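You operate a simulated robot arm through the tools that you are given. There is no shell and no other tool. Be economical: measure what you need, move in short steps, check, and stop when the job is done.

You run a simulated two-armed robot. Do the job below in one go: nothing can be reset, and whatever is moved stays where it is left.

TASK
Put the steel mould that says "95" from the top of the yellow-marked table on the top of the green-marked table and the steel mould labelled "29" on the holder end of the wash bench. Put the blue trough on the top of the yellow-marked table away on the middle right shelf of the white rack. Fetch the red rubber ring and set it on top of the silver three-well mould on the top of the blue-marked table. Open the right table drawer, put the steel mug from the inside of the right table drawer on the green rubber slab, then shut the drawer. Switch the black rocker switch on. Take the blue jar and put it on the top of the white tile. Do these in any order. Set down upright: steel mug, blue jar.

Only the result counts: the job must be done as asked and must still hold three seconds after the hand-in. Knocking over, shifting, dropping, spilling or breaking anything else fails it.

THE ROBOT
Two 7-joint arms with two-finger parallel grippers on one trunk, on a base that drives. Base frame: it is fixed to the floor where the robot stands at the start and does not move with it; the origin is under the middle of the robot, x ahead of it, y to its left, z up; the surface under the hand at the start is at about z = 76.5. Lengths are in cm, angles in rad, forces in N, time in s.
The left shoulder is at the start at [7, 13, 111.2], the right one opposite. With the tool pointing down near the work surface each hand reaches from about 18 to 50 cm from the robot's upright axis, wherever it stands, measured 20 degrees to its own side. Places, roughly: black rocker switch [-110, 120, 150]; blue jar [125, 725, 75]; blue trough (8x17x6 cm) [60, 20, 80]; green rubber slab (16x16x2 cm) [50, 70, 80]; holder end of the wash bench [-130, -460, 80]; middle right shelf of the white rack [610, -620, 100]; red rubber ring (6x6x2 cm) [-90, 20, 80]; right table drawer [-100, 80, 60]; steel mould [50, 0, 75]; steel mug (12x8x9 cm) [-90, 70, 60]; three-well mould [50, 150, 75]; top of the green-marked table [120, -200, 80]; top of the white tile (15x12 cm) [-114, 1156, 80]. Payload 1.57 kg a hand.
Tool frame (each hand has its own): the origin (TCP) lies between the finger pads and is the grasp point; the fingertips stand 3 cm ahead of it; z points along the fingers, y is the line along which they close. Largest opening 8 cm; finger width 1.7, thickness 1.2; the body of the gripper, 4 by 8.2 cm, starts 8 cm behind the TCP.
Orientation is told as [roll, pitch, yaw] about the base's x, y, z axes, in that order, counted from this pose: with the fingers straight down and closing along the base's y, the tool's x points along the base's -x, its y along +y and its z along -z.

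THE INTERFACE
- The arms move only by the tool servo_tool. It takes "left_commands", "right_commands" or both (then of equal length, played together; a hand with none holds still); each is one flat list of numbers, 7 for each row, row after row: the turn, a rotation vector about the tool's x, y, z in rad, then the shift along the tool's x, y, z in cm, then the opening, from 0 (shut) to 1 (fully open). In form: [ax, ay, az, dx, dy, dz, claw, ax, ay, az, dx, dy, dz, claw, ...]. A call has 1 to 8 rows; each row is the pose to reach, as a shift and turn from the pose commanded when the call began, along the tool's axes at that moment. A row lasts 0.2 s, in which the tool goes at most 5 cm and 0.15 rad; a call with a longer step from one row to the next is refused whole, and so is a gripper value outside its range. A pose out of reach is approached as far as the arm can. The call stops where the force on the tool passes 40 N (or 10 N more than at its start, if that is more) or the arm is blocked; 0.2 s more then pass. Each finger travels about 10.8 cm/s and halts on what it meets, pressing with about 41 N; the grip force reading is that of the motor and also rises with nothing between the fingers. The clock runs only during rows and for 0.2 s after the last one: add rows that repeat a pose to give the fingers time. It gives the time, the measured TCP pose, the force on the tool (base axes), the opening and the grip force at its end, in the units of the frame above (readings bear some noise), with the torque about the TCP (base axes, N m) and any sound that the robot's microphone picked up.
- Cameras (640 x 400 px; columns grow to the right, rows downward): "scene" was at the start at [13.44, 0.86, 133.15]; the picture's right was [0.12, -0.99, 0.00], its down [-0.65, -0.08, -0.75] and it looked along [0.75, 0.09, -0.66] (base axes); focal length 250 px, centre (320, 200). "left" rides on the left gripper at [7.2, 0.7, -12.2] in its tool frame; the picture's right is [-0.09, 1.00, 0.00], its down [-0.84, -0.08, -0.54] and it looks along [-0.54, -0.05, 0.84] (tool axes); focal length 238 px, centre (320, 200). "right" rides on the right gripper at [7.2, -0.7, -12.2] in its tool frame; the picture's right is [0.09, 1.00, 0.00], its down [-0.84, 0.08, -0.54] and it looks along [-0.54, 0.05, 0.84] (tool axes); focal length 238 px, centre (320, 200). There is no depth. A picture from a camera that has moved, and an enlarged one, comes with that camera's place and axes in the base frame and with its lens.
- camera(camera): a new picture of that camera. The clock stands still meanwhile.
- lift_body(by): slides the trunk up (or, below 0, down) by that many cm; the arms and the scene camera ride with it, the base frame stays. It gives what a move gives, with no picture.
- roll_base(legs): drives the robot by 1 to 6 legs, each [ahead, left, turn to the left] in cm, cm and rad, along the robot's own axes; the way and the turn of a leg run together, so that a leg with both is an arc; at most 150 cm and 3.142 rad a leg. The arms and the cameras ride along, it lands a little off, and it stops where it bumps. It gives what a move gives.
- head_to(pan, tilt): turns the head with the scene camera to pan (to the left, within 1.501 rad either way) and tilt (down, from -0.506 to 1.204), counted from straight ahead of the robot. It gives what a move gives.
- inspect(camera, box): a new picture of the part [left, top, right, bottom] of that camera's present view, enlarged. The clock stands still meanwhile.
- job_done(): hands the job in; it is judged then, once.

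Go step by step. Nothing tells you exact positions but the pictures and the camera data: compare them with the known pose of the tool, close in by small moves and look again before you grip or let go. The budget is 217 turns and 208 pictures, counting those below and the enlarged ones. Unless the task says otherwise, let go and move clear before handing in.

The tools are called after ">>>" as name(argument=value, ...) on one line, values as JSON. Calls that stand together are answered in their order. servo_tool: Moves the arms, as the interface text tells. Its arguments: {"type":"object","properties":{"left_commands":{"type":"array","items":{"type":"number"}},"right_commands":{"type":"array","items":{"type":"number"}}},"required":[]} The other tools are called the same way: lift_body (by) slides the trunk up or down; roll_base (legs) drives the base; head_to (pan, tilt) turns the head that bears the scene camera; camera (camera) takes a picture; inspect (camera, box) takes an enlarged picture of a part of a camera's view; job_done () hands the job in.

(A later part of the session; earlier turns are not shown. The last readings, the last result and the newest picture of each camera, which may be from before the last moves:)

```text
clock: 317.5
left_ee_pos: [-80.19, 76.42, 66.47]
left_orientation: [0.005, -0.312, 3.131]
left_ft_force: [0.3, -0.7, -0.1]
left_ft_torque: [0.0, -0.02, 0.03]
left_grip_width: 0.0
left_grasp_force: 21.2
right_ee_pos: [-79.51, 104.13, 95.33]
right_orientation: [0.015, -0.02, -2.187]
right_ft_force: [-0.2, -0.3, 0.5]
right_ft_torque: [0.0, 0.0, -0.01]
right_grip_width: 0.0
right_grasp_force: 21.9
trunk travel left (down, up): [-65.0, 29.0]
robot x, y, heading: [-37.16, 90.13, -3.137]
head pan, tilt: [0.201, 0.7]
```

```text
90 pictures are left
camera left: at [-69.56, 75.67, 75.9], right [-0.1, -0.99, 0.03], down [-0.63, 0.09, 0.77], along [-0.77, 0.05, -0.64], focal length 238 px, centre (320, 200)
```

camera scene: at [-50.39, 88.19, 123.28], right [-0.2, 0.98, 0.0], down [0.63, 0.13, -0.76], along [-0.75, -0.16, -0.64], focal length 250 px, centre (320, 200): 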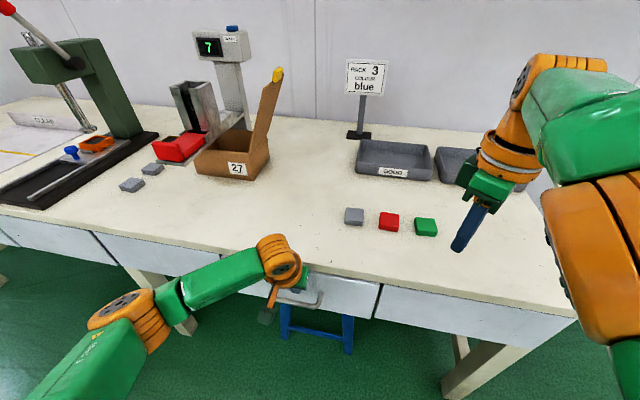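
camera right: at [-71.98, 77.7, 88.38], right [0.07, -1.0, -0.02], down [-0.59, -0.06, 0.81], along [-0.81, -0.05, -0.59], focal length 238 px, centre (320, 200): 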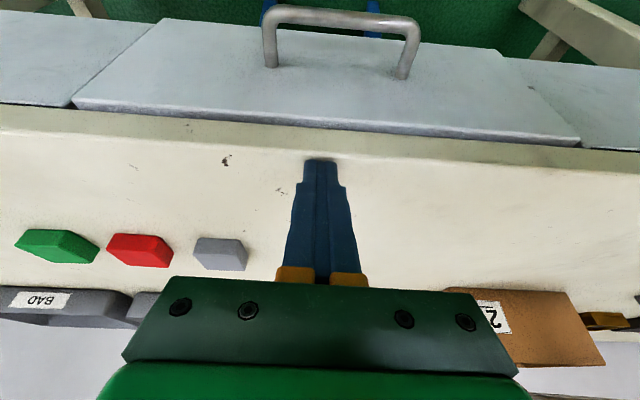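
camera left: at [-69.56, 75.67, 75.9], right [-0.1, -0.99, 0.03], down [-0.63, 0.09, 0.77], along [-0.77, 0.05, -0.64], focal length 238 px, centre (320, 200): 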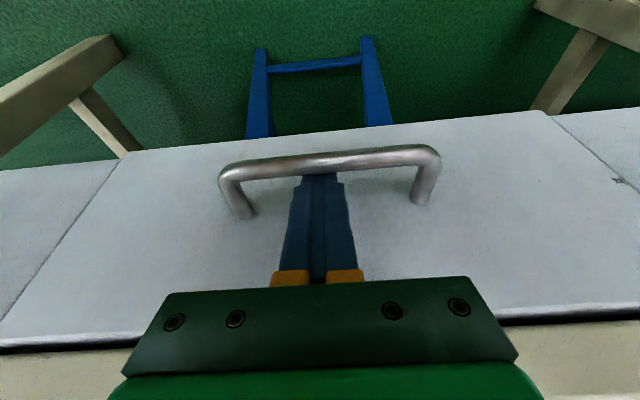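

The tips are behind the bar. I go 1 cm deeper and pull by driving back a little.

>>> servo_tool(left_commands=[0, 0, 0, 0.12, 0, 1.0, 0])

>>> roll_base(legs=[[-6, 0, 0]])

>>> camera(camera="left")

```text
clock: 317.9
left_ee_pos: [-80.26, 76.32, 65.55]
left_orientation: [0.005, -0.308, 3.132]
left_ft_force: [-0.2, 0.0, 0.4]
left_ft_torque: [0.03, -0.01, -0.05]
left_grip_width: 0.01
left_grasp_force: 21.6
right_ee_pos: [-79.45, 104.18, 95.35]
right_orientation: [0.016, -0.018, -2.19]
right_ft_force: [-0.9, 0.0, 0.1]
right_ft_torque: [0.02, 0.0, -0.01]
right_grip_width: 0.01
right_grasp_force: 21.3
trunk travel left (down, up): [-65.0, 29.0]
robot x, y, heading: [-37.11, 89.96, -3.136]
head pan, tilt: [0.201, 0.7]
```

```text
clock: 318.8
left_ee_pos: [-74.33, 76.48, 65.35]
left_orientation: [0.007, -0.307, 3.13]
left_ft_force: [-0.2, 0.4, -0.3]
left_ft_torque: [0.01, 0.0, 0.03]
left_grip_width: 0.0
left_grasp_force: 21.1
right_ee_pos: [-73.5, 104.24, 95.18]
right_orientation: [0.017, -0.019, -2.191]
right_ft_force: [-0.2, 0.1, 0.4]
right_ft_torque: [-0.02, -0.02, -0.01]
right_grip_width: 0.0
right_grasp_force: 22.1
trunk travel left (down, up): [-65.0, 29.0]
robot x, y, heading: [-31.25, 90.42, -3.138]
head pan, tilt: [0.201, 0.7]
```

```text
89 pictures are left
camera left: at [-63.78, 75.71, 74.88], right [-0.1, -0.99, 0.03], down [-0.63, 0.09, 0.77], along [-0.77, 0.05, -0.64], focal length 238 px, centre (320, 200)
```

left: 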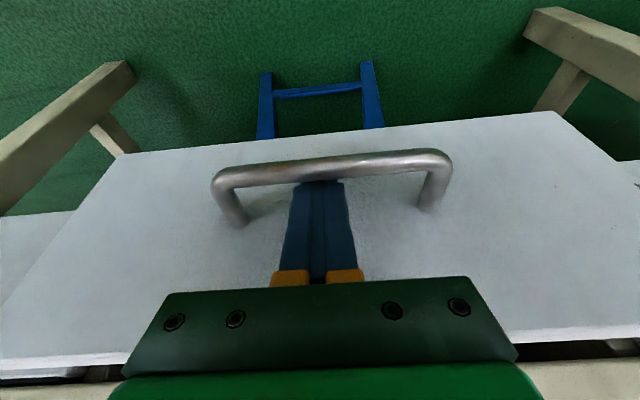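

The drawer slides. I continue pulling.

>>> roll_base(legs=[[-21, 0, 0]])

>>> head_to(pan=0.0, tilt=0.95)

>>> camera(camera="scene")

```text
clock: 320.5
left_ee_pos: [-53.65, 76.54, 65.39]
left_orientation: [0.004, -0.308, 3.128]
left_ft_force: [-0.1, 0.3, 0.0]
left_ft_torque: [-0.01, -0.01, -0.02]
left_grip_width: 0.01
left_grasp_force: 21.0
right_ee_pos: [-52.6, 104.36, 95.29]
right_orientation: [0.018, -0.019, -2.19]
right_ft_force: [0.6, -0.5, -0.6]
right_ft_torque: [-0.02, 0.03, 0.0]
right_grip_width: 0.0
right_grasp_force: 21.2
trunk travel left (down, up): [-65.0, 29.0]
robot x, y, heading: [-10.5, 90.45, -3.139]
head pan, tilt: [0.201, 0.7]
```

```text
clock: 321.2
left_ee_pos: [-53.49, 76.66, 65.52]
left_orientation: [0.007, -0.31, 3.129]
left_ft_force: [-0.5, 0.5, -0.5]
left_ft_torque: [-0.04, -0.01, -0.02]
left_grip_width: 0.0
left_grasp_force: 21.5
right_ee_pos: [-52.61, 104.48, 95.41]
right_orientation: [0.017, -0.02, -2.19]
right_ft_force: [-0.5, 0.7, -0.5]
right_ft_torque: [-0.03, 0.02, 0.01]
right_grip_width: 0.01
right_grasp_force: 21.2
trunk travel left (down, up): [-65.0, 29.0]
robot x, y, heading: [-10.32, 89.52, -3.142]
head pan, tilt: [0.0, 0.949]
```

```text
88 pictures are left
camera scene: at [-22.61, 90.03, 121.31], right [0.0, 1.0, 0.0], down [0.81, 0.0, -0.58], along [-0.58, 0.0, -0.81], focal length 250 px, centre (320, 200)
```

scene: 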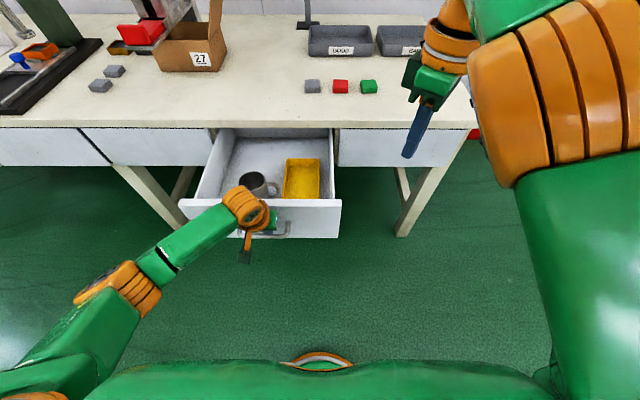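

The drawer is open; mug and a yellow tray are inside. I lift the fingers straight up out of the handle and look at the mug.

>>> servo_tool(left_commands=[0, 0, 0, -1.5, 0, -3.3, 0, 0, 0, 0, -2.7, 0, -7, 0, 0, 0, 0, -4, 0, -11, 0, 0, 0.1, 0, -5.2, 0, -15, 1, 0, 0.2, 0, -6.4, 0, -19, 1, 0, 0.308, 0, -7.5, 0, -23, 1])

>>> camera(camera="scene")

>>> camera(camera="left")

```text
clock: 322.6
left_ee_pos: [-53.85, 76.66, 89.6]
left_orientation: [0.004, 0.0, 3.133]
left_ft_force: [0.0, -0.1, 0.2]
left_ft_torque: [-0.03, -0.05, 0.02]
left_grip_width: 7.98
left_grasp_force: 0.0
right_ee_pos: [-52.71, 104.44, 95.36]
right_orientation: [0.018, -0.02, -2.191]
right_ft_force: [0.5, 0.5, 0.0]
right_ft_torque: [0.01, 0.01, -0.01]
right_grip_width: 0.0
right_grasp_force: 21.6
trunk travel left (down, up): [-65.0, 29.0]
robot x, y, heading: [-10.34, 89.95, -3.142]
head pan, tilt: [0.0, 0.949]
```

```text
87 pictures are left
camera scene: at [-22.57, 90.11, 121.3], right [0.0, 1.0, 0.0], down [0.81, 0.0, -0.58], along [-0.58, 0.0, -0.81], focal length 250 px, centre (320, 200)
```

scene: 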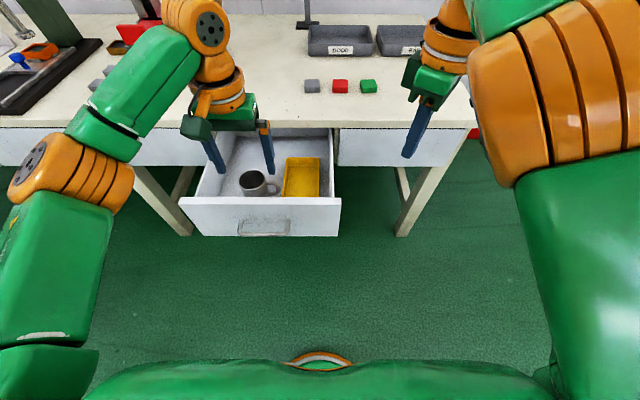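

```text
86 pictures are left
camera left: at [-46.59, 76.05, 101.81], right [-0.1, -0.99, 0.01], down [-0.84, 0.09, 0.54], along [-0.54, 0.05, -0.84], focal length 238 px, centre (320, 200)
```

left: 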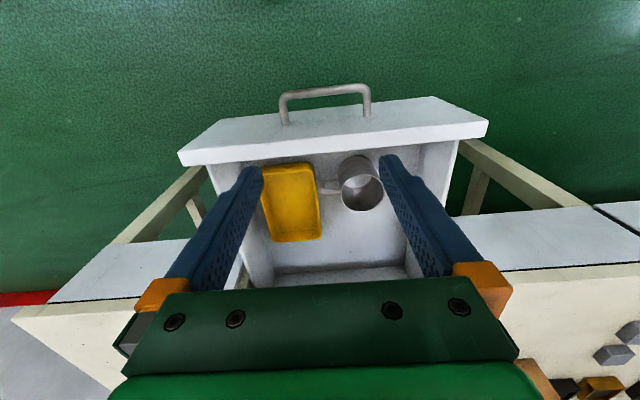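

>>> inspect(camera="left", box=[240, 130, 440, 270])

>>> inspect(camera="scene", box=[190, 130, 350, 240])

```text
2.86 times, centred on (340, 200) of left
camera zoom: at [-46.59, 76.05, 101.81], right [-0.1, -0.99, 0.01], down [-0.84, 0.09, 0.54], along [-0.54, 0.05, -0.84], focal length 681 px, centre (263, 200)
```

zoom: 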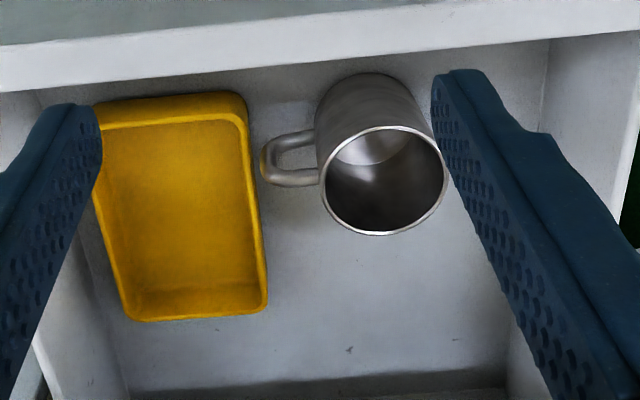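

```text
3.64 times, centred on (270, 185) of scene
camera zoom: at [-22.57, 90.11, 121.3], right [0.0, 1.0, 0.0], down [0.81, 0.0, -0.58], along [-0.58, 0.0, -0.81], focal length 910 px, centre (502, 254)
```

zoom: 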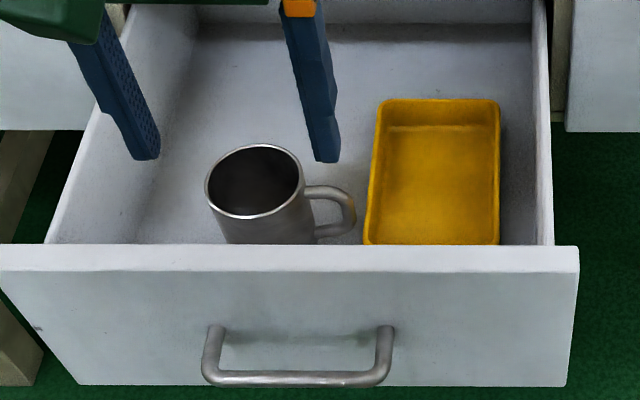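

The mug's rim centre is at (-68.1,70.9,67.4), diameter about 7.4, handle toward +y. I'll pinch its wall on the -y side. I drive closer.

>>> roll_base(legs=[[15, 7, 0]])

>>> camera(camera="left")

>>> camera(camera="scene")

```text
clock: 324.1
left_ee_pos: [-68.57, 69.7, 89.6]
left_orientation: [0.004, -0.003, 3.13]
left_ft_force: [0.6, -0.4, 0.1]
left_ft_torque: [-0.03, 0.01, 0.0]
left_grip_width: 8.0
left_grasp_force: 0.1
right_ee_pos: [-67.4, 97.36, 95.35]
right_orientation: [0.017, -0.021, -2.189]
right_ft_force: [-0.6, -0.5, -0.5]
right_ft_torque: [0.0, 0.02, 0.01]
right_grip_width: 0.0
right_grasp_force: 21.7
trunk travel left (down, up): [-65.0, 29.0]
robot x, y, heading: [-25.19, 83.17, -3.136]
head pan, tilt: [0.0, 0.949]
```

```text
83 pictures are left
camera left: at [-61.32, 68.97, 101.79], right [-0.1, -0.99, 0.01], down [-0.83, 0.09, 0.54], along [-0.54, 0.05, -0.84], focal length 238 px, centre (320, 200)
```

left: 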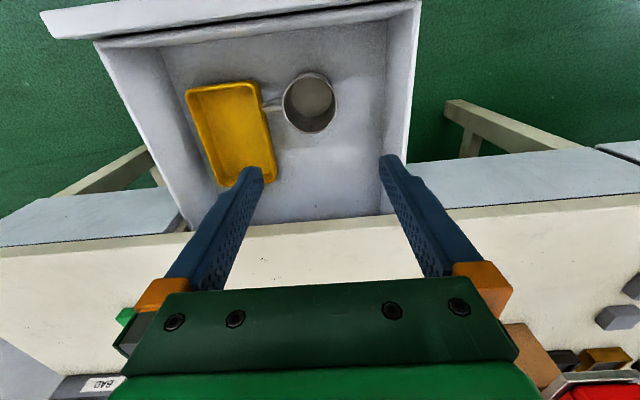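

```text
82 pictures are left
camera scene: at [-37.27, 82.99, 121.32], right [0.0, 1.0, 0.0], down [0.81, 0.0, -0.58], along [-0.58, 0.0, -0.81], focal length 250 px, centre (320, 200)
```

scene: 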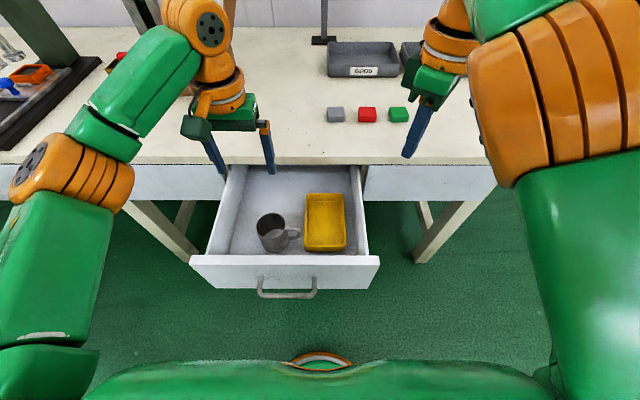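

I line up over the -y wall with narrower opening and look again.

>>> servo_tool(left_commands=[0, 0, 0, 0.2, 1, 4, 0.45, 0, 0, 0, 0.5, 2.3, 8, 0.45, 0, 0, 0, 0.5, 2.3, 12, 0.45, 0, 0, 0, 0.5, 2.3, 14, 0.45, 0, 0, 0, 0.5, 2.3, 14, 0.45])

>>> camera(camera="left")

>>> inspect(camera="scene", box=[180, 130, 400, 300])

```text
clock: 325.3
left_ee_pos: [-68.18, 67.36, 75.29]
left_orientation: [0.004, -0.002, 3.131]
left_ft_force: [-0.5, 0.0, 0.3]
left_ft_torque: [0.0, -0.01, 0.0]
left_grip_width: 3.59
left_grasp_force: 0.1
right_ee_pos: [-67.56, 97.41, 95.32]
right_orientation: [0.017, -0.02, -2.193]
right_ft_force: [0.2, 0.5, 0.2]
right_ft_torque: [-0.02, 0.01, -0.01]
right_grip_width: 0.0
right_grasp_force: 21.6
trunk travel left (down, up): [-65.0, 29.0]
robot x, y, heading: [-25.45, 82.95, -3.136]
head pan, tilt: [0.0, 0.949]
```

```text
81 pictures are left
camera left: at [-61.03, 66.64, 87.58], right [-0.1, -0.99, 0.0], down [-0.83, 0.09, 0.54], along [-0.54, 0.05, -0.84], focal length 238 px, centre (320, 200)
```

left: 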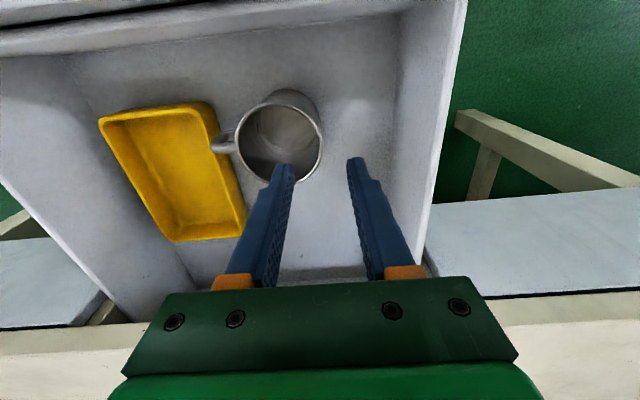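

```text
2.35 times, centred on (290, 215) of scene
camera zoom: at [-37.39, 82.94, 121.3], right [0.0, 1.0, 0.0], down [0.81, 0.0, -0.58], along [-0.58, 0.0, -0.81], focal length 589 px, centre (391, 165)
```

zoom: 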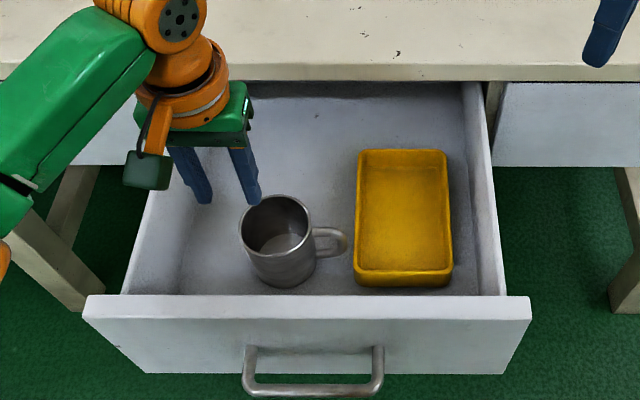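

Aligned. I descend and close on the wall.

>>> servo_tool(left_commands=[0, 0, 0, 0.3, 0.2, 3, 0.45, 0, 0, 0, 0.3, 0.2, 6, 0.45, 0, 0, 0, 0.3, 0.2, 8.5, 0.45, 0, 0, 0, 0.3, 0.2, 9.3, 0.45, 0, 0, 0, 0.3, 0.2, 9.3, 0.45])

>>> camera(camera="left")

```text
clock: 326.5
left_ee_pos: [-67.99, 66.95, 66.15]
left_orientation: [0.003, -0.001, 3.131]
left_ft_force: [-0.4, 0.4, -0.2]
left_ft_torque: [0.01, -0.03, 0.02]
left_grip_width: 3.58
left_grasp_force: 0.0
right_ee_pos: [-67.44, 97.39, 95.3]
right_orientation: [0.017, -0.02, -2.193]
right_ft_force: [-0.2, -0.3, 1.0]
right_ft_torque: [-0.03, 0.0, 0.04]
right_grip_width: 0.0
right_grasp_force: 21.1
trunk travel left (down, up): [-65.0, 29.0]
robot x, y, heading: [-25.29, 83.14, -3.136]
head pan, tilt: [0.0, 0.949]
```

```text
79 pictures are left
camera left: at [-60.68, 66.31, 78.29], right [-0.1, -0.99, 0.0], down [-0.83, 0.09, 0.54], along [-0.54, 0.05, -0.84], focal length 238 px, centre (320, 200)
```

left: 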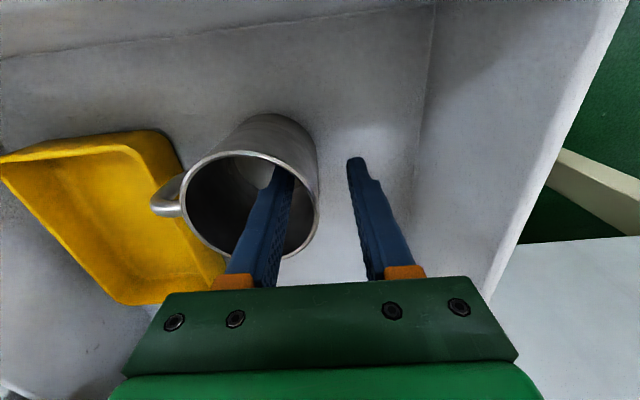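

Inner finger is in the mug, the outer one outside. I close and lift gently.

>>> servo_tool(left_commands=[0, 0, 0, 0, 0, 0, 0.2, 0, 0, 0, 0, 0, 0, 0, 0, 0, 0, 0, 0, 0, 0, 0, 0, 0, 0, 0, -1.5, 0, 0, 0, 0, 0, 0, -4, 0])

>>> camera(camera="left")

>>> inspect(camera="scene", box=[180, 130, 400, 300])

```text
clock: 327.7
left_ee_pos: [-68.03, 67.01, 70.21]
left_orientation: [0.006, -0.001, 3.131]
left_ft_force: [0.2, 0.2, -2.2]
left_ft_torque: [-0.07, 0.01, 0.01]
left_grip_width: 0.45
left_grasp_force: 25.1
right_ee_pos: [-67.38, 97.45, 95.4]
right_orientation: [0.018, -0.021, -2.192]
right_ft_force: [-1.5, -0.1, -0.2]
right_ft_torque: [-0.05, 0.0, -0.01]
right_grip_width: 0.01
right_grasp_force: 21.2
trunk travel left (down, up): [-65.0, 29.0]
robot x, y, heading: [-24.79, 83.25, -3.139]
head pan, tilt: [0.0, 0.949]
```

```text
78 pictures are left
camera left: at [-60.75, 66.32, 82.42], right [-0.1, -0.99, 0.0], down [-0.84, 0.09, 0.54], along [-0.54, 0.05, -0.84], focal length 238 px, centre (320, 200)
```

left: 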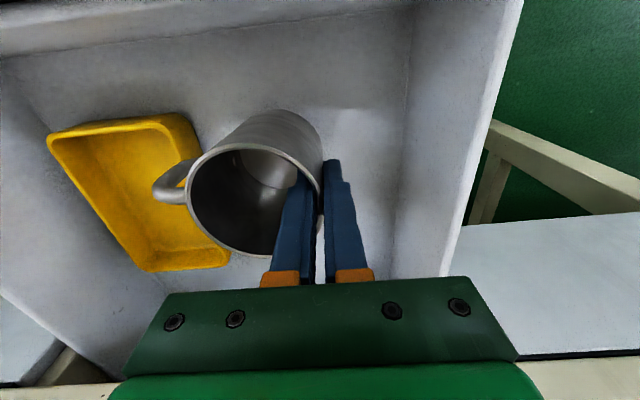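

```text
2.35 times, centred on (290, 215) of scene
camera zoom: at [-37.37, 82.96, 121.3], right [0.0, 1.0, 0.0], down [0.81, 0.0, -0.58], along [-0.58, 0.0, -0.81], focal length 589 px, centre (391, 165)
```

zoom: 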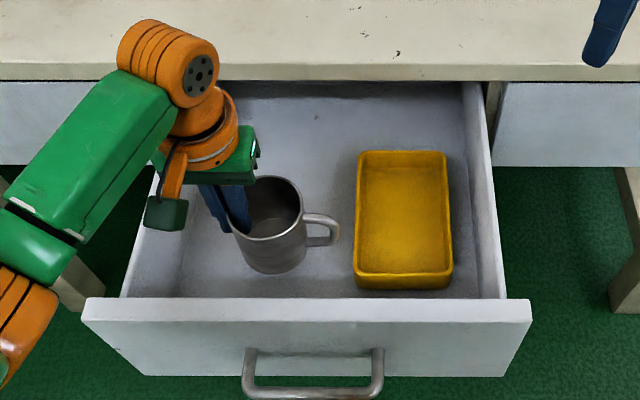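

The mug is held upright. I lift it clear of the drawer.

>>> servo_tool(left_commands=[0, 0, 0, 0, 0, -4, 0, 0, 0, 0, 0, 0, -8, 0, 0, 0, 0, 0, 0, -12, 0, 0, 0, 0, 0, 0, -16, 0, 0, 0, 0, 2, 0, -20, 0, 0, 0, 0, 4, 0, -24, 0, 0, 0, 0, 6, 0, -27, 0])

>>> camera(camera="scene")

```text
clock: 329.3
left_ee_pos: [-61.69, 66.98, 97.4]
left_orientation: [0.005, -0.001, 3.131]
left_ft_force: [0.2, 0.1, -1.5]
left_ft_torque: [-0.06, -0.01, 0.02]
left_grip_width: 0.42
left_grasp_force: 24.6
right_ee_pos: [-67.34, 97.28, 95.26]
right_orientation: [0.016, -0.021, -2.193]
right_ft_force: [0.5, 0.2, -0.3]
right_ft_torque: [0.01, 0.02, -0.01]
right_grip_width: 0.0
right_grasp_force: 21.6
trunk travel left (down, up): [-65.0, 29.0]
robot x, y, heading: [-25.0, 82.89, -3.136]
head pan, tilt: [0.0, 0.949]
```

```text
76 pictures are left
camera scene: at [-37.3, 82.95, 121.31], right [0.0, 1.0, 0.0], down [0.81, 0.0, -0.58], along [-0.58, 0.0, -0.81], focal length 250 px, centre (320, 200)
```

scene: 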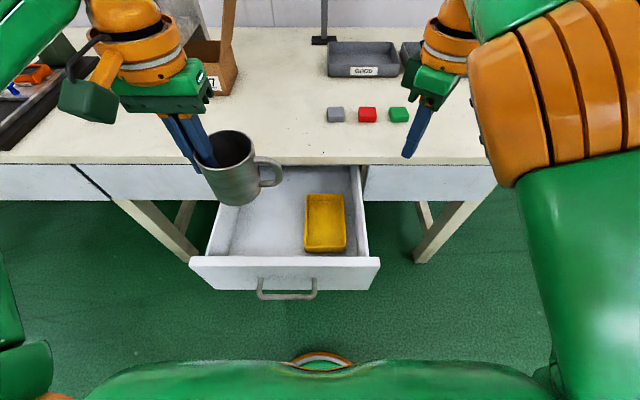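

The drawer will be shut afterwards. I carry the mug to the green slab: back off, turn around, approach.

>>> lift_body(by=10)

>>> roll_base(legs=[[-15, 0, 0], [0, 0, 3.135], [0, -20, 0], [12, 0, 0]])

>>> camera(camera="scene")

```text
clock: 330.6
left_ee_pos: [-61.85, 67.09, 107.34]
left_orientation: [0.005, -0.002, 3.133]
left_ft_force: [0.3, 0.1, -2.0]
left_ft_torque: [-0.08, -0.02, -0.02]
left_grip_width: 0.41
left_grasp_force: 24.4
right_ee_pos: [-67.5, 97.31, 105.25]
right_orientation: [0.019, -0.018, -2.193]
right_ft_force: [-0.2, -0.4, -0.4]
right_ft_torque: [0.04, 0.0, -0.01]
right_grip_width: 0.02
right_grasp_force: 21.7
trunk travel left (down, up): [-75.0, 19.0]
robot x, y, heading: [-25.18, 83.34, -3.14]
head pan, tilt: [0.0, 0.949]
```

```text
clock: 341.5
left_ee_pos: [38.83, 81.31, 107.43]
left_orientation: [0.007, -0.003, 0.035]
left_ft_force: [1.3, 0.6, -2.0]
left_ft_torque: [0.06, -0.01, -0.01]
left_grip_width: 0.4
left_grasp_force: 24.8
right_ee_pos: [45.86, 51.11, 105.4]
right_orientation: [0.016, -0.02, 0.995]
right_ft_force: [-0.5, 0.4, -0.5]
right_ft_torque: [0.02, -0.01, 0.02]
right_grip_width: 0.01
right_grasp_force: 21.3
trunk travel left (down, up): [-75.0, 19.0]
robot x, y, heading: [3.27, 63.42, 0.052]
head pan, tilt: [0.0, 0.949]
```

```text
75 pictures are left
camera scene: at [15.16, 63.93, 131.33], right [0.05, -1.0, 0.0], down [-0.81, -0.04, -0.58], along [0.58, 0.03, -0.81], focal length 250 px, centre (320, 200)
```

scene: 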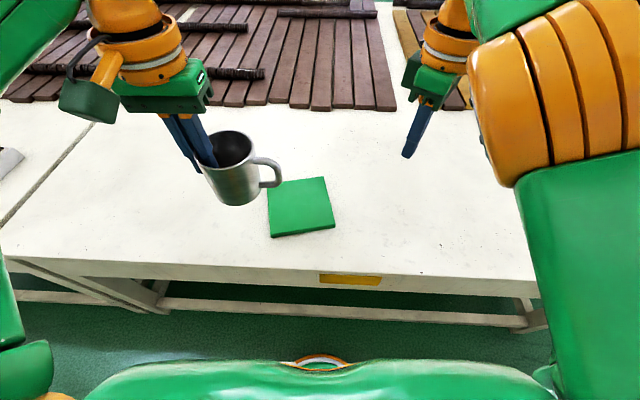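

Slab centre at (50.9,70.9). I close up and bring the mug over it.

>>> roll_base(legs=[[5, -4, -0.045]])

>>> servo_tool(left_commands=[0, 0, 0, -2, -0.5, 3, 0, 0, 0, 0, -4, -1, 6, 0, 0, 0, 0, -6, -1.5, 9, 0, 0, 0, 0, -7, -2, 12, 0])

>>> camera(camera="scene")

```text
clock: 342.5
left_ee_pos: [44.59, 76.21, 107.38]
left_orientation: [0.002, -0.005, -0.011]
left_ft_force: [-0.7, 0.7, -2.0]
left_ft_torque: [0.03, 0.01, 0.01]
left_grip_width: 0.4
left_grasp_force: 24.5
right_ee_pos: [50.19, 45.84, 105.5]
right_orientation: [0.013, -0.018, 0.95]
right_ft_force: [-0.9, 0.2, 0.3]
right_ft_torque: [0.01, 0.02, 0.0]
right_grip_width: 0.0
right_grasp_force: 21.0
trunk travel left (down, up): [-75.0, 19.0]
robot x, y, heading: [8.47, 59.48, 0.002]
head pan, tilt: [0.0, 0.949]
```

```text
clock: 343.5
left_ee_pos: [52.07, 73.7, 95.31]
left_orientation: [0.003, -0.002, -0.009]
left_ft_force: [-0.5, 0.4, -1.9]
left_ft_torque: [0.07, 0.02, 0.0]
left_grip_width: 0.37
left_grasp_force: 24.4
right_ee_pos: [50.63, 45.36, 105.2]
right_orientation: [0.018, -0.02, 0.951]
right_ft_force: [-0.1, 0.1, 0.0]
right_ft_torque: [-0.01, -0.04, 0.04]
right_grip_width: 0.01
right_grasp_force: 21.3
trunk travel left (down, up): [-75.0, 19.0]
robot x, y, heading: [8.71, 59.47, 0.004]
head pan, tilt: [0.0, 0.949]
```

```text
74 pictures are left
camera scene: at [20.76, 59.63, 131.29], right [0.0, -1.0, 0.0], down [-0.81, 0.0, -0.58], along [0.58, 0.0, -0.81], focal length 250 px, centre (320, 200)
```

scene: 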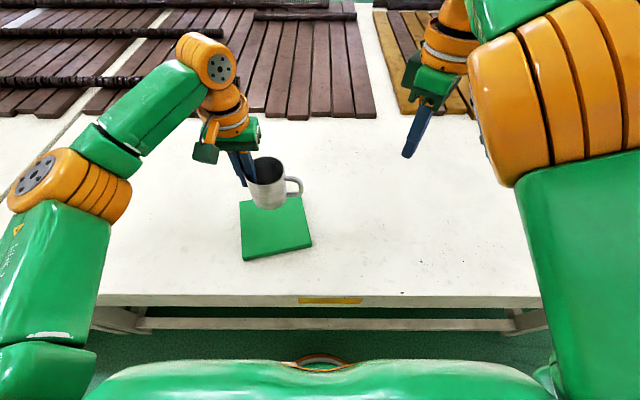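

>>> servo_tool(left_commands=[0, 0, 0, 0.6, 0.5, 3, 0, 0, 0, 0, 1.2, 1, 6, 0, 0, 0, 0, 1.2, 1, 7.5, 0, 0, 0, 0, 1.2, 1, 8.0, 0])

>>> inspect(camera="scene", box=[190, 120, 350, 270])

```text
clock: 344.5
left_ee_pos: [50.86, 74.82, 87.34]
left_orientation: [0.004, -0.001, -0.011]
left_ft_force: [0.5, 0.2, -2.2]
left_ft_torque: [0.07, -0.01, -0.02]
left_grip_width: 0.38
left_grasp_force: 24.6
right_ee_pos: [50.66, 45.51, 105.3]
right_orientation: [0.019, -0.02, 0.951]
right_ft_force: [0.0, 0.2, 0.1]
right_ft_torque: [-0.01, -0.01, 0.04]
right_grip_width: 0.0
right_grasp_force: 21.4
trunk travel left (down, up): [-75.0, 19.0]
robot x, y, heading: [8.29, 59.73, 0.003]
head pan, tilt: [0.0, 0.949]
```

```text
2.67 times, centred on (270, 195) of scene
camera zoom: at [20.69, 59.61, 131.3], right [0.0, -1.0, 0.0], down [-0.81, 0.0, -0.58], along [0.58, 0.0, -0.81], focal length 667 px, centre (453, 213)
```

zoom: 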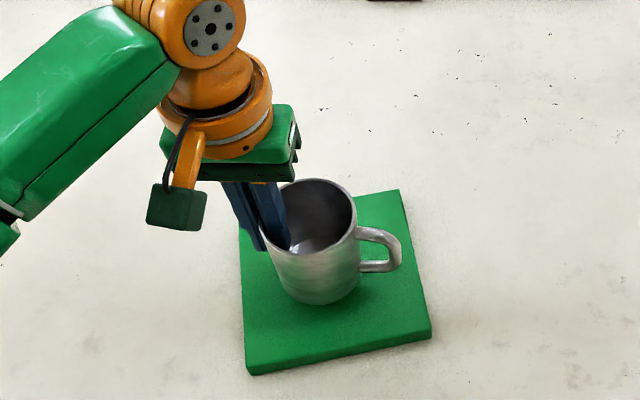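

I lower in fine steps to contact.

>>> servo_tool(left_commands=[0, 0, 0, 0, 0, 0.4, 0, 0, 0, 0, 0, 0, 0.7, 0, 0, 0, 0, 0, 0, 1.0, 0, 0, 0, 0, 0, 0, 1.2, 0])

```text
clock: 345.5
left_ee_pos: [50.84, 74.98, 86.01]
left_orientation: [0.004, -0.002, -0.01]
left_ft_force: [-1.0, 0.1, -1.3]
left_ft_torque: [0.05, -0.01, 0.0]
left_grip_width: 0.4
left_grasp_force: 24.7
right_ee_pos: [50.7, 45.51, 105.28]
right_orientation: [0.017, -0.021, 0.952]
right_ft_force: [-0.3, -0.6, 0.2]
right_ft_torque: [-0.03, 0.01, 0.0]
right_grip_width: 0.01
right_grasp_force: 21.4
trunk travel left (down, up): [-75.0, 19.0]
robot x, y, heading: [8.23, 59.8, 0.006]
head pan, tilt: [0.0, 0.949]
```

>>> servo_tool(left_commands=[0, 0, 0, 0, 0, 0.25, 0, 0, 0, 0, 0, 0, 0.5, 0, 0, 0, 0, 0, 0, 0.7, 0])

```text
clock: 346.3
left_ee_pos: [50.79, 74.89, 85.61]
left_orientation: [0.004, -0.006, -0.009]
left_ft_force: [3.3, 3.1, 12.5]
left_ft_torque: [-0.54, -0.16, 0.13]
left_grip_width: 0.39
left_grasp_force: 25.2
right_ee_pos: [50.46, 45.63, 105.36]
right_orientation: [0.016, -0.021, 0.951]
right_ft_force: [-0.6, -1.0, -0.3]
right_ft_torque: [0.0, -0.01, 0.01]
right_grip_width: 0.0
right_grasp_force: 20.9
trunk travel left (down, up): [-75.0, 19.0]
robot x, y, heading: [8.18, 59.6, 0.006]
head pan, tilt: [0.0, 0.949]
```

Contact. I open a little and rise straight out.

>>> servo_tool(left_commands=[0, 0, 0, 0, 0, -0.15, 0, 0, 0, 0, 0, 0, -0.15, 0.3, 0, 0, 0, 0, 0, -0.15, 0.3, 0, 0, 0, 0, 0, -3, 0.3, 0, 0, 0, 0, 0, -7, 0.3, 0, 0, 0, 0, 0, -11.5, 0.3, 0, 0, 0, 2, 0, -16, 0.3, 0, 0, 0, 5, 0, -19, 0.3])

>>> inspect(camera="scene", box=[190, 120, 350, 270])

```text
clock: 348.1
left_ee_pos: [45.39, 74.91, 104.58]
left_orientation: [0.005, -0.003, -0.009]
left_ft_force: [-0.3, -0.6, -0.7]
left_ft_torque: [-0.02, 0.01, 0.0]
left_grip_width: 2.4
left_grasp_force: 0.0
right_ee_pos: [50.4, 45.41, 105.38]
right_orientation: [0.017, -0.021, 0.952]
right_ft_force: [0.8, 0.7, 0.4]
right_ft_torque: [0.03, 0.01, 0.01]
right_grip_width: 0.0
right_grasp_force: 21.9
trunk travel left (down, up): [-75.0, 19.0]
robot x, y, heading: [8.4, 59.81, 0.001]
head pan, tilt: [0.0, 0.949]
```

```text
2.67 times, centred on (270, 195) of scene
camera zoom: at [20.44, 59.64, 131.32], right [0.0, -1.0, 0.0], down [-0.81, 0.0, -0.58], along [0.58, 0.0, -0.81], focal length 667 px, centre (453, 213)
```

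zoom: 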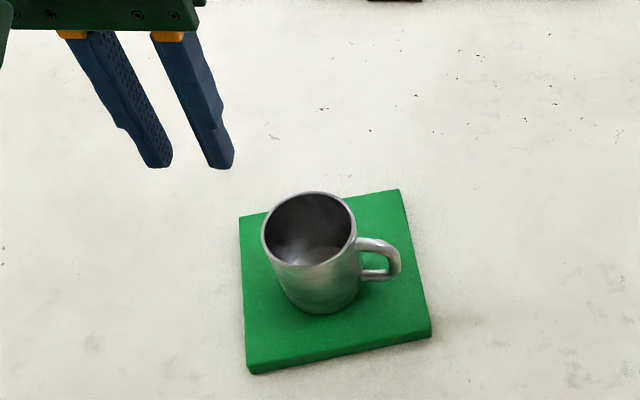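

The mug stands on the slab. Now back to shut the drawer by pushing the handle bar with the closed left fingers.

>>> roll_base(legs=[[-12, 0, 0], [0, 0, 3.139], [0, -29, 0]])

>>> lift_body(by=-11)

>>> camera(camera="scene")

```text
clock: 358.3
left_ee_pos: [-41.44, 72.85, 104.48]
left_orientation: [0.003, -0.001, -3.138]
left_ft_force: [-0.3, -1.0, 0.0]
left_ft_torque: [0.04, -0.01, 0.0]
left_grip_width: 2.38
left_grasp_force: 0.1
right_ee_pos: [-46.79, 102.23, 105.33]
right_orientation: [0.016, -0.021, -2.177]
right_ft_force: [1.0, -0.4, -0.3]
right_ft_torque: [0.01, 0.0, 0.01]
right_grip_width: 0.0
right_grasp_force: 21.4
trunk travel left (down, up): [-75.0, 19.0]
robot x, y, heading: [-4.04, 88.59, -3.125]
head pan, tilt: [0.0, 0.949]
```

```text
clock: 359.7
left_ee_pos: [-41.49, 72.85, 93.39]
left_orientation: [0.004, 0.001, -3.14]
left_ft_force: [0.4, 0.3, 1.0]
left_ft_torque: [0.0, 0.0, 0.03]
left_grip_width: 2.4
left_grasp_force: 0.1
right_ee_pos: [-46.73, 102.42, 94.31]
right_orientation: [0.018, -0.021, -2.179]
right_ft_force: [-0.5, 0.0, 0.2]
right_ft_torque: [0.04, -0.02, 0.03]
right_grip_width: 0.02
right_grasp_force: 21.4
trunk travel left (down, up): [-64.0, 30.0]
robot x, y, heading: [-4.23, 88.7, -3.124]
head pan, tilt: [0.0, 0.949]
```

```text
71 pictures are left
camera scene: at [-16.5, 88.38, 120.3], right [-0.02, 1.0, 0.0], down [0.81, 0.01, -0.58], along [-0.58, -0.01, -0.81], focal length 250 px, centre (320, 200)
```

scene: 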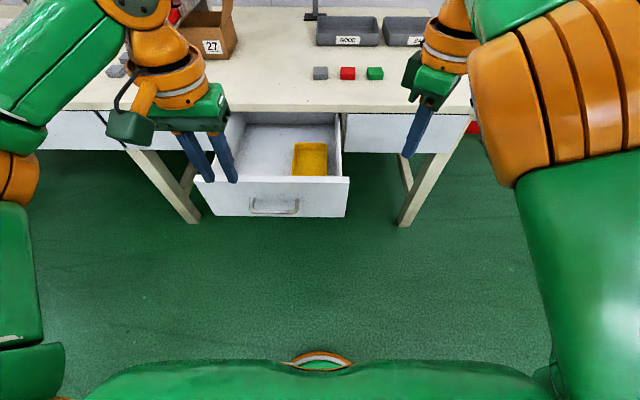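

I lower the closed fingers in front of the handle bar.

>>> servo_tool(left_commands=[0, 0, 0, 0, -0.5, 4.5, 0, 0, 0, 0, 0, -1, 9, 0, 0, 0, 0, 0, -1.5, 13.5, 0, 0, 0, 0, -0.5, -2, 18, 0, 0, 0, 0, -1, -2.5, 22.5, 0, 0, 0, 0, -1.5, -2.9, 27, 0])

>>> roll_base(legs=[[12, 0, -0.015]])

>>> camera(camera="scene")

```text
clock: 361.1
left_ee_pos: [-42.91, 75.73, 66.16]
left_orientation: [0.005, -0.002, -3.14]
left_ft_force: [-0.6, -0.4, -0.6]
left_ft_torque: [-0.03, -0.02, -0.02]
left_grip_width: 0.0
left_grasp_force: 21.3
right_ee_pos: [-46.85, 102.38, 94.37]
right_orientation: [0.016, -0.021, -2.179]
right_ft_force: [-1.3, 0.0, -0.2]
right_ft_torque: [-0.01, 0.0, 0.02]
right_grip_width: 0.0
right_grasp_force: 21.3
trunk travel left (down, up): [-64.0, 30.0]
robot x, y, heading: [-4.31, 88.51, -3.13]
head pan, tilt: [0.0, 0.949]
```

```text
clock: 362.4
left_ee_pos: [-54.73, 76.22, 66.33]
left_orientation: [0.005, -0.003, 3.128]
left_ft_force: [0.2, -0.2, 0.0]
left_ft_torque: [-0.02, 0.0, -0.03]
left_grip_width: 0.0
left_grasp_force: 21.2
right_ee_pos: [-58.18, 102.86, 94.32]
right_orientation: [0.016, -0.02, -2.193]
right_ft_force: [-0.1, -0.6, -1.0]
right_ft_torque: [0.0, 0.01, -0.01]
right_grip_width: 0.01
right_grasp_force: 21.9
trunk travel left (down, up): [-64.0, 30.0]
robot x, y, heading: [-16.07, 88.44, -3.141]
head pan, tilt: [0.0, 0.949]
```

```text
70 pictures are left
camera scene: at [-28.12, 88.44, 120.32], right [0.0, 1.0, 0.0], down [0.81, 0.0, -0.58], along [-0.58, 0.0, -0.81], focal length 250 px, centre (320, 200)
```

scene: 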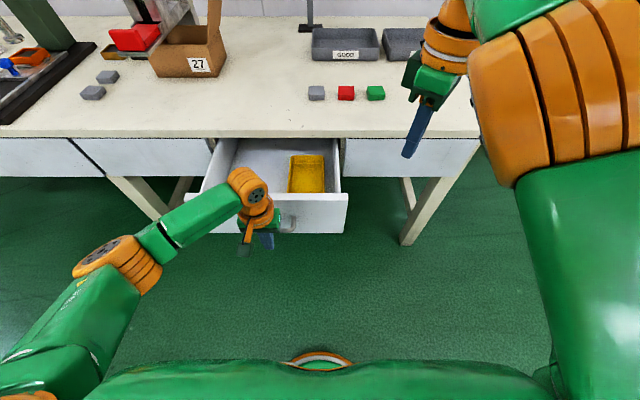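

Contact is made and the drawer moves along. I push on.

>>> roll_base(legs=[[20, 0, 0]])

>>> servo_tool(left_commands=[0, 0, 0, -1, 0, 0, 0, 0, 0, 0, -2, 0, 0, 0, 0, 0, 0, -3, 0, 0, 0, 0, 0, 0, -4, 0, 0, 0])

>>> camera(camera="scene")

```text
clock: 363.9
left_ee_pos: [-74.45, 76.08, 66.38]
left_orientation: [0.005, -0.002, 3.132]
left_ft_force: [0.1, -0.1, -0.3]
left_ft_torque: [0.0, -0.04, -0.01]
left_grip_width: 0.0
left_grasp_force: 21.4
right_ee_pos: [-78.06, 102.88, 94.28]
right_orientation: [0.017, -0.02, -2.191]
right_ft_force: [0.1, 0.0, 0.7]
right_ft_torque: [0.0, 0.0, -0.01]
right_grip_width: 0.0
right_grasp_force: 21.3
trunk travel left (down, up): [-64.0, 30.0]
robot x, y, heading: [-35.76, 88.7, -3.142]
head pan, tilt: [0.0, 0.949]
```

```text
clock: 364.9
left_ee_pos: [-77.28, 76.36, 66.03]
left_orientation: [0.006, 0.02, 3.131]
left_ft_force: [20.9, 0.7, 4.9]
left_ft_torque: [0.12, -0.04, 0.04]
left_grip_width: 0.01
left_grasp_force: 20.8
right_ee_pos: [-77.68, 102.96, 94.41]
right_orientation: [0.016, -0.023, -2.193]
right_ft_force: [-0.6, -0.5, -0.3]
right_ft_torque: [0.02, -0.03, 0.03]
right_grip_width: 0.03
right_grasp_force: 21.4
trunk travel left (down, up): [-64.0, 30.0]
robot x, y, heading: [-35.62, 88.94, -3.132]
head pan, tilt: [0.0, 0.949]
stopped in row 4 (left hand): the force on the tool passed its limit at 48 N (the readings are from after the stop); the commanded pose is now the measured one
```

```text
69 pictures are left
camera scene: at [-47.47, 88.44, 120.38], right [0.0, 1.0, 0.0], down [0.81, 0.0, -0.59], along [-0.59, 0.0, -0.81], focal length 250 px, centre (320, 200)
```

scene: 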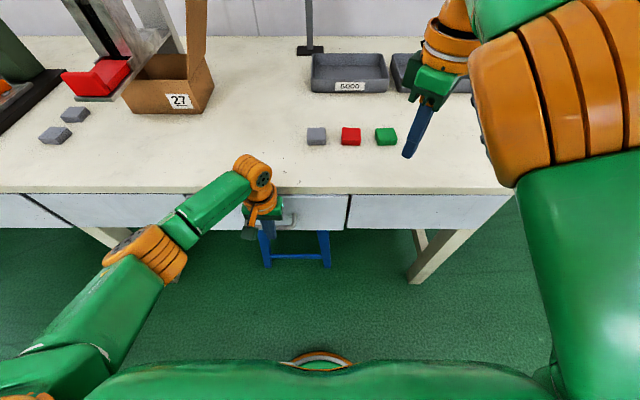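

It stopped with 48 N at x=-77.3, i.e. closed. I back away and check it is flush.

>>> roll_base(legs=[[-14, 0, 0]])

>>> servo_tool(left_commands=[0, 0, 0, 0, 0, -4.5, 0, 0, 0, 0, 0, 0, -9, 0, 0, 0, 0, 0, 0, -13.5, 0, 0, 0, 0, 0, 0, -18, 0, 0, 0, 0, 0, 0, -22.5, 0, 0, 0, 0, 0, 0, -27, 0])

>>> inspect(camera="scene", box=[120, 140, 480, 290])

```text
clock: 366.3
left_ee_pos: [-63.57, 76.43, 65.82]
left_orientation: [0.005, 0.018, 3.128]
left_ft_force: [-0.3, 0.2, -0.2]
left_ft_torque: [-0.02, 0.03, -0.02]
left_grip_width: 0.0
left_grasp_force: 21.5
right_ee_pos: [-63.92, 103.0, 94.26]
right_orientation: [0.019, -0.022, -2.193]
right_ft_force: [0.3, 0.7, 0.0]
right_ft_torque: [-0.01, 0.0, -0.02]
right_grip_width: 0.0
right_grasp_force: 21.5
trunk travel left (down, up): [-64.0, 30.0]
robot x, y, heading: [-21.68, 88.69, -3.142]
head pan, tilt: [0.0, 0.949]
```

```text
clock: 367.7
left_ee_pos: [-63.68, 76.41, 92.88]
left_orientation: [0.005, 0.016, 3.127]
left_ft_force: [-0.3, -0.4, 0.2]
left_ft_torque: [-0.03, 0.03, 0.0]
left_grip_width: 0.0
left_grasp_force: 20.9
right_ee_pos: [-63.79, 102.99, 94.35]
right_orientation: [0.017, -0.024, -2.194]
right_ft_force: [-0.1, 0.4, -0.2]
right_ft_torque: [0.0, 0.04, 0.04]
right_grip_width: 0.0
right_grasp_force: 21.2
trunk travel left (down, up): [-64.0, 30.0]
robot x, y, heading: [-21.34, 88.65, -3.139]
head pan, tilt: [0.0, 0.949]
```

```text
1.78 times, centred on (300, 215) of scene
camera zoom: at [-33.68, 88.51, 120.31], right [0.0, 1.0, 0.0], down [0.81, 0.0, -0.58], along [-0.58, 0.0, -0.81], focal length 445 px, centre (356, 173)
```

zoom: 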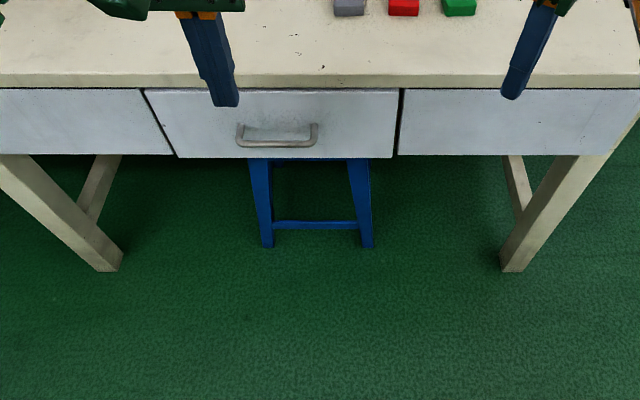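

The drawer is shut. Next the blue jar far to the north (125,725): I raise the trunk, turn north, and drive up the aisle.

>>> lift_body(by=11)

>>> roll_base(legs=[[-2, 0, 0], [0, 0, -1.573], [130, 0, 0], [100, 0, 0]])

>>> head_to(pan=0.0, tilt=0.3)

>>> camera(camera="scene")

```text
clock: 369.1
left_ee_pos: [-63.79, 76.45, 103.86]
left_orientation: [0.005, 0.018, 3.127]
left_ft_force: [-0.7, -0.4, 0.1]
left_ft_torque: [-0.02, 0.0, 0.01]
left_grip_width: 0.01
left_grasp_force: 21.2
right_ee_pos: [-63.89, 102.91, 105.3]
right_orientation: [0.016, -0.022, -2.193]
right_ft_force: [0.1, -0.3, -0.3]
right_ft_torque: [-0.01, 0.0, 0.0]
right_grip_width: 0.0
right_grasp_force: 21.5
trunk travel left (down, up): [-75.0, 19.0]
robot x, y, heading: [-21.66, 89.13, -3.137]
head pan, tilt: [0.0, 0.949]
```

```text
clock: 384.6
left_ee_pos: [-33.83, 361.73, 104.07]
left_orientation: [0.005, 0.015, 1.558]
left_ft_force: [-0.7, 0.6, 0.4]
left_ft_torque: [-0.01, -0.02, -0.04]
left_grip_width: 0.01
left_grasp_force: 21.2
right_ee_pos: [-7.33, 361.89, 105.33]
right_orientation: [0.019, -0.018, 2.516]
right_ft_force: [0.6, -0.9, -0.3]
right_ft_torque: [0.0, 0.03, -0.03]
right_grip_width: 0.0
right_grasp_force: 21.5
trunk travel left (down, up): [-75.0, 19.0]
robot x, y, heading: [-21.49, 319.73, 1.574]
head pan, tilt: [0.0, 0.949]
```

```text
clock: 385.7
left_ee_pos: [-33.95, 361.77, 103.8]
left_orientation: [0.006, 0.019, 1.559]
left_ft_force: [0.0, 1.2, -0.1]
left_ft_torque: [0.0, 0.0, -0.02]
left_grip_width: 0.0
left_grasp_force: 21.5
right_ee_pos: [-7.47, 361.8, 105.35]
right_orientation: [0.016, -0.02, 2.519]
right_ft_force: [0.6, 0.0, -1.4]
right_ft_torque: [0.0, 0.01, -0.01]
right_grip_width: 0.01
right_grasp_force: 21.1
trunk travel left (down, up): [-75.0, 19.0]
robot x, y, heading: [-22.03, 319.9, 1.572]
head pan, tilt: [0.0, 0.3]
```

```text
67 pictures are left
camera scene: at [-21.71, 333.82, 136.88], right [1.0, 0.0, 0.0], down [0.0, -0.3, -0.95], along [0.0, 0.95, -0.3], focal length 250 px, centre (320, 200)
```

scene: 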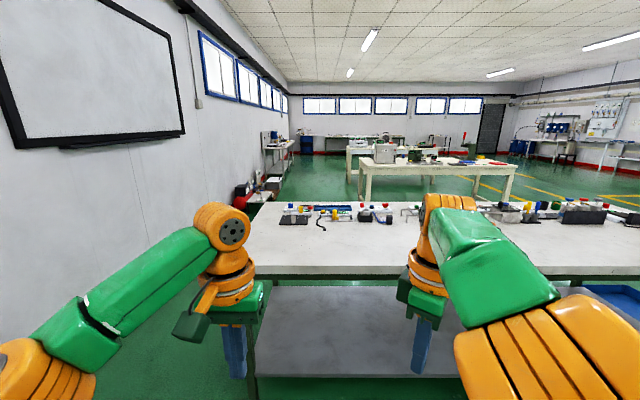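

A green-framed table blocks ahead (y≈423–513, left end x≈-53); the jar should be on the wooden-top table beyond. I inspect.

>>> inspect(camera="scene", box=[330, 120, 530, 220])

>>> inspect(camera="scene", box=[190, 110, 350, 240])

```text
3.20 times, centred on (430, 170) of scene
camera zoom: at [-21.71, 333.82, 136.88], right [1.0, 0.0, 0.0], down [0.0, -0.3, -0.95], along [0.0, 0.95, -0.3], focal length 801 px, centre (-32, 296)
```

zoom: 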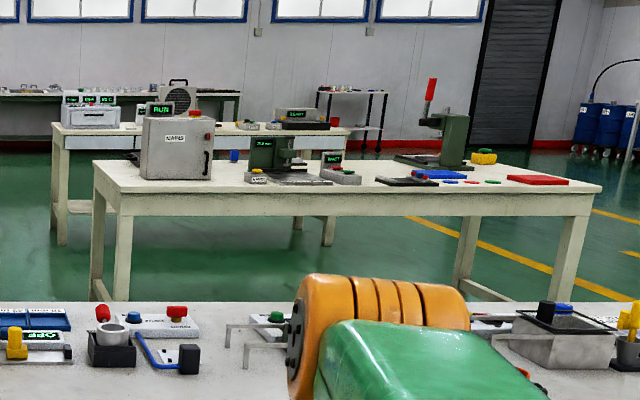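

```text
3.08 times, centred on (270, 175) of scene
camera zoom: at [-21.71, 333.82, 136.88], right [1.0, 0.0, 0.0], down [0.0, -0.3, -0.95], along [0.0, 0.95, -0.3], focal length 770 px, centre (474, 277)
```

zoom: 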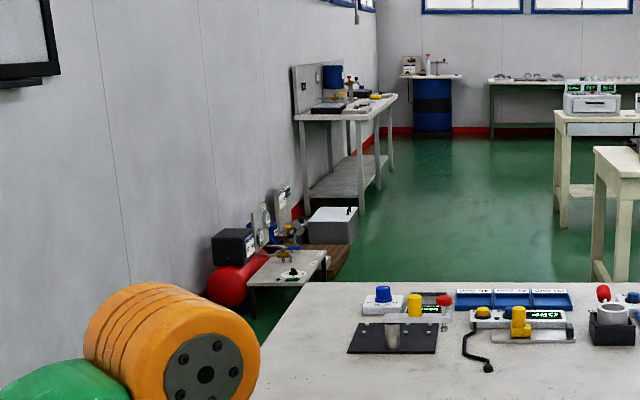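

The blue jar seems to stand near the far (north) edge of that table, behind the gray cabinet. I go around: left past the green-framed table, then north.

>>> roll_base(legs=[[0, 74, 0], [120, 0, 0], [125, 0, 0]])

>>> camera(camera="scene")

```text
clock: 401.2
left_ee_pos: [-113.44, 604.46, 103.98]
left_orientation: [0.004, 0.016, 1.595]
left_ft_force: [-0.3, 0.5, 0.1]
left_ft_torque: [0.03, 0.0, 0.01]
left_grip_width: 0.01
left_grasp_force: 21.2
right_ee_pos: [-86.99, 605.44, 105.29]
right_orientation: [0.018, -0.02, 2.555]
right_ft_force: [0.2, -0.7, 0.1]
right_ft_torque: [-0.05, -0.03, -0.01]
right_grip_width: 0.01
right_grasp_force: 21.3
trunk travel left (down, up): [-75.0, 19.0]
robot x, y, heading: [-99.82, 562.79, 1.61]
head pan, tilt: [0.0, 0.3]
```

```text
64 pictures are left
camera scene: at [-100.29, 576.92, 136.9], right [1.0, 0.04, 0.0], down [0.01, -0.3, -0.96], along [-0.04, 0.95, -0.3], focal length 250 px, centre (320, 200)
```

scene: 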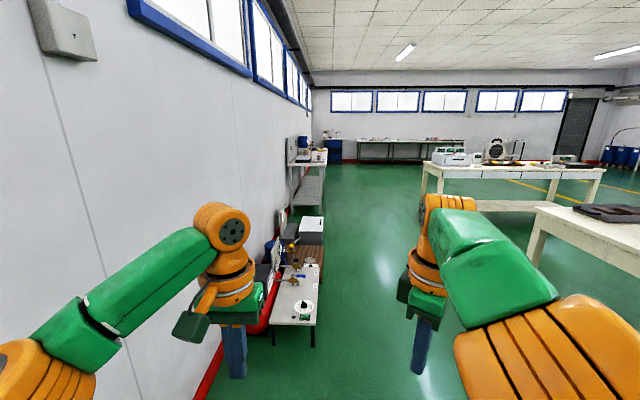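

The way right and north is clear. I go to about (-28,815), turn to face south, and strafe east behind the table.

>>> roll_base(legs=[[0, -72, -0.038], [130, 0, 0], [125, 0, 0], [0, 0, 3.141], [0, 110, 0]])

>>> head_to(pan=0.2, tilt=0.6)

>>> camera(camera="scene")

```text
clock: 429.8
left_ee_pos: [94.77, 779.43, 103.88]
left_orientation: [0.006, 0.017, -1.581]
left_ft_force: [0.1, 0.0, 0.3]
left_ft_torque: [0.02, 0.01, 0.02]
left_grip_width: 0.0
left_grasp_force: 21.2
right_ee_pos: [68.29, 779.43, 105.23]
right_orientation: [0.019, -0.02, -0.619]
right_ft_force: [0.1, 0.0, -0.7]
right_ft_torque: [0.02, 0.01, 0.01]
right_grip_width: 0.0
right_grasp_force: 20.9
trunk travel left (down, up): [-75.0, 19.0]
robot x, y, heading: [82.29, 821.71, -1.569]
head pan, tilt: [0.0, 0.3]
```

```text
clock: 430.6
left_ee_pos: [94.9, 779.43, 103.86]
left_orientation: [0.006, 0.018, -1.582]
left_ft_force: [-0.1, -0.2, 0.8]
left_ft_torque: [0.0, 0.02, -0.02]
left_grip_width: 0.0
left_grasp_force: 21.8
right_ee_pos: [68.41, 779.2, 105.29]
right_orientation: [0.02, -0.022, -0.622]
right_ft_force: [0.1, -0.4, 0.2]
right_ft_torque: [0.0, 0.0, 0.0]
right_grip_width: 0.0
right_grasp_force: 21.3
trunk travel left (down, up): [-75.0, 19.0]
robot x, y, heading: [82.75, 821.74, -1.57]
head pan, tilt: [0.201, 0.6]
```

```text
63 pictures are left
camera scene: at [84.45, 807.81, 134.15], right [-0.98, -0.2, 0.0], down [-0.12, 0.55, -0.83], along [0.17, -0.81, -0.56], focal length 250 px, centre (320, 200)
```

scene: 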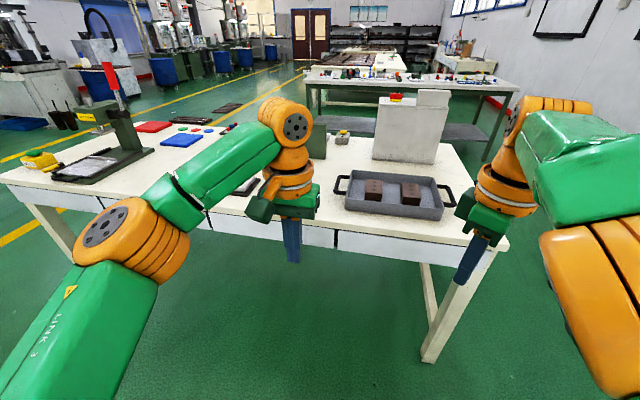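

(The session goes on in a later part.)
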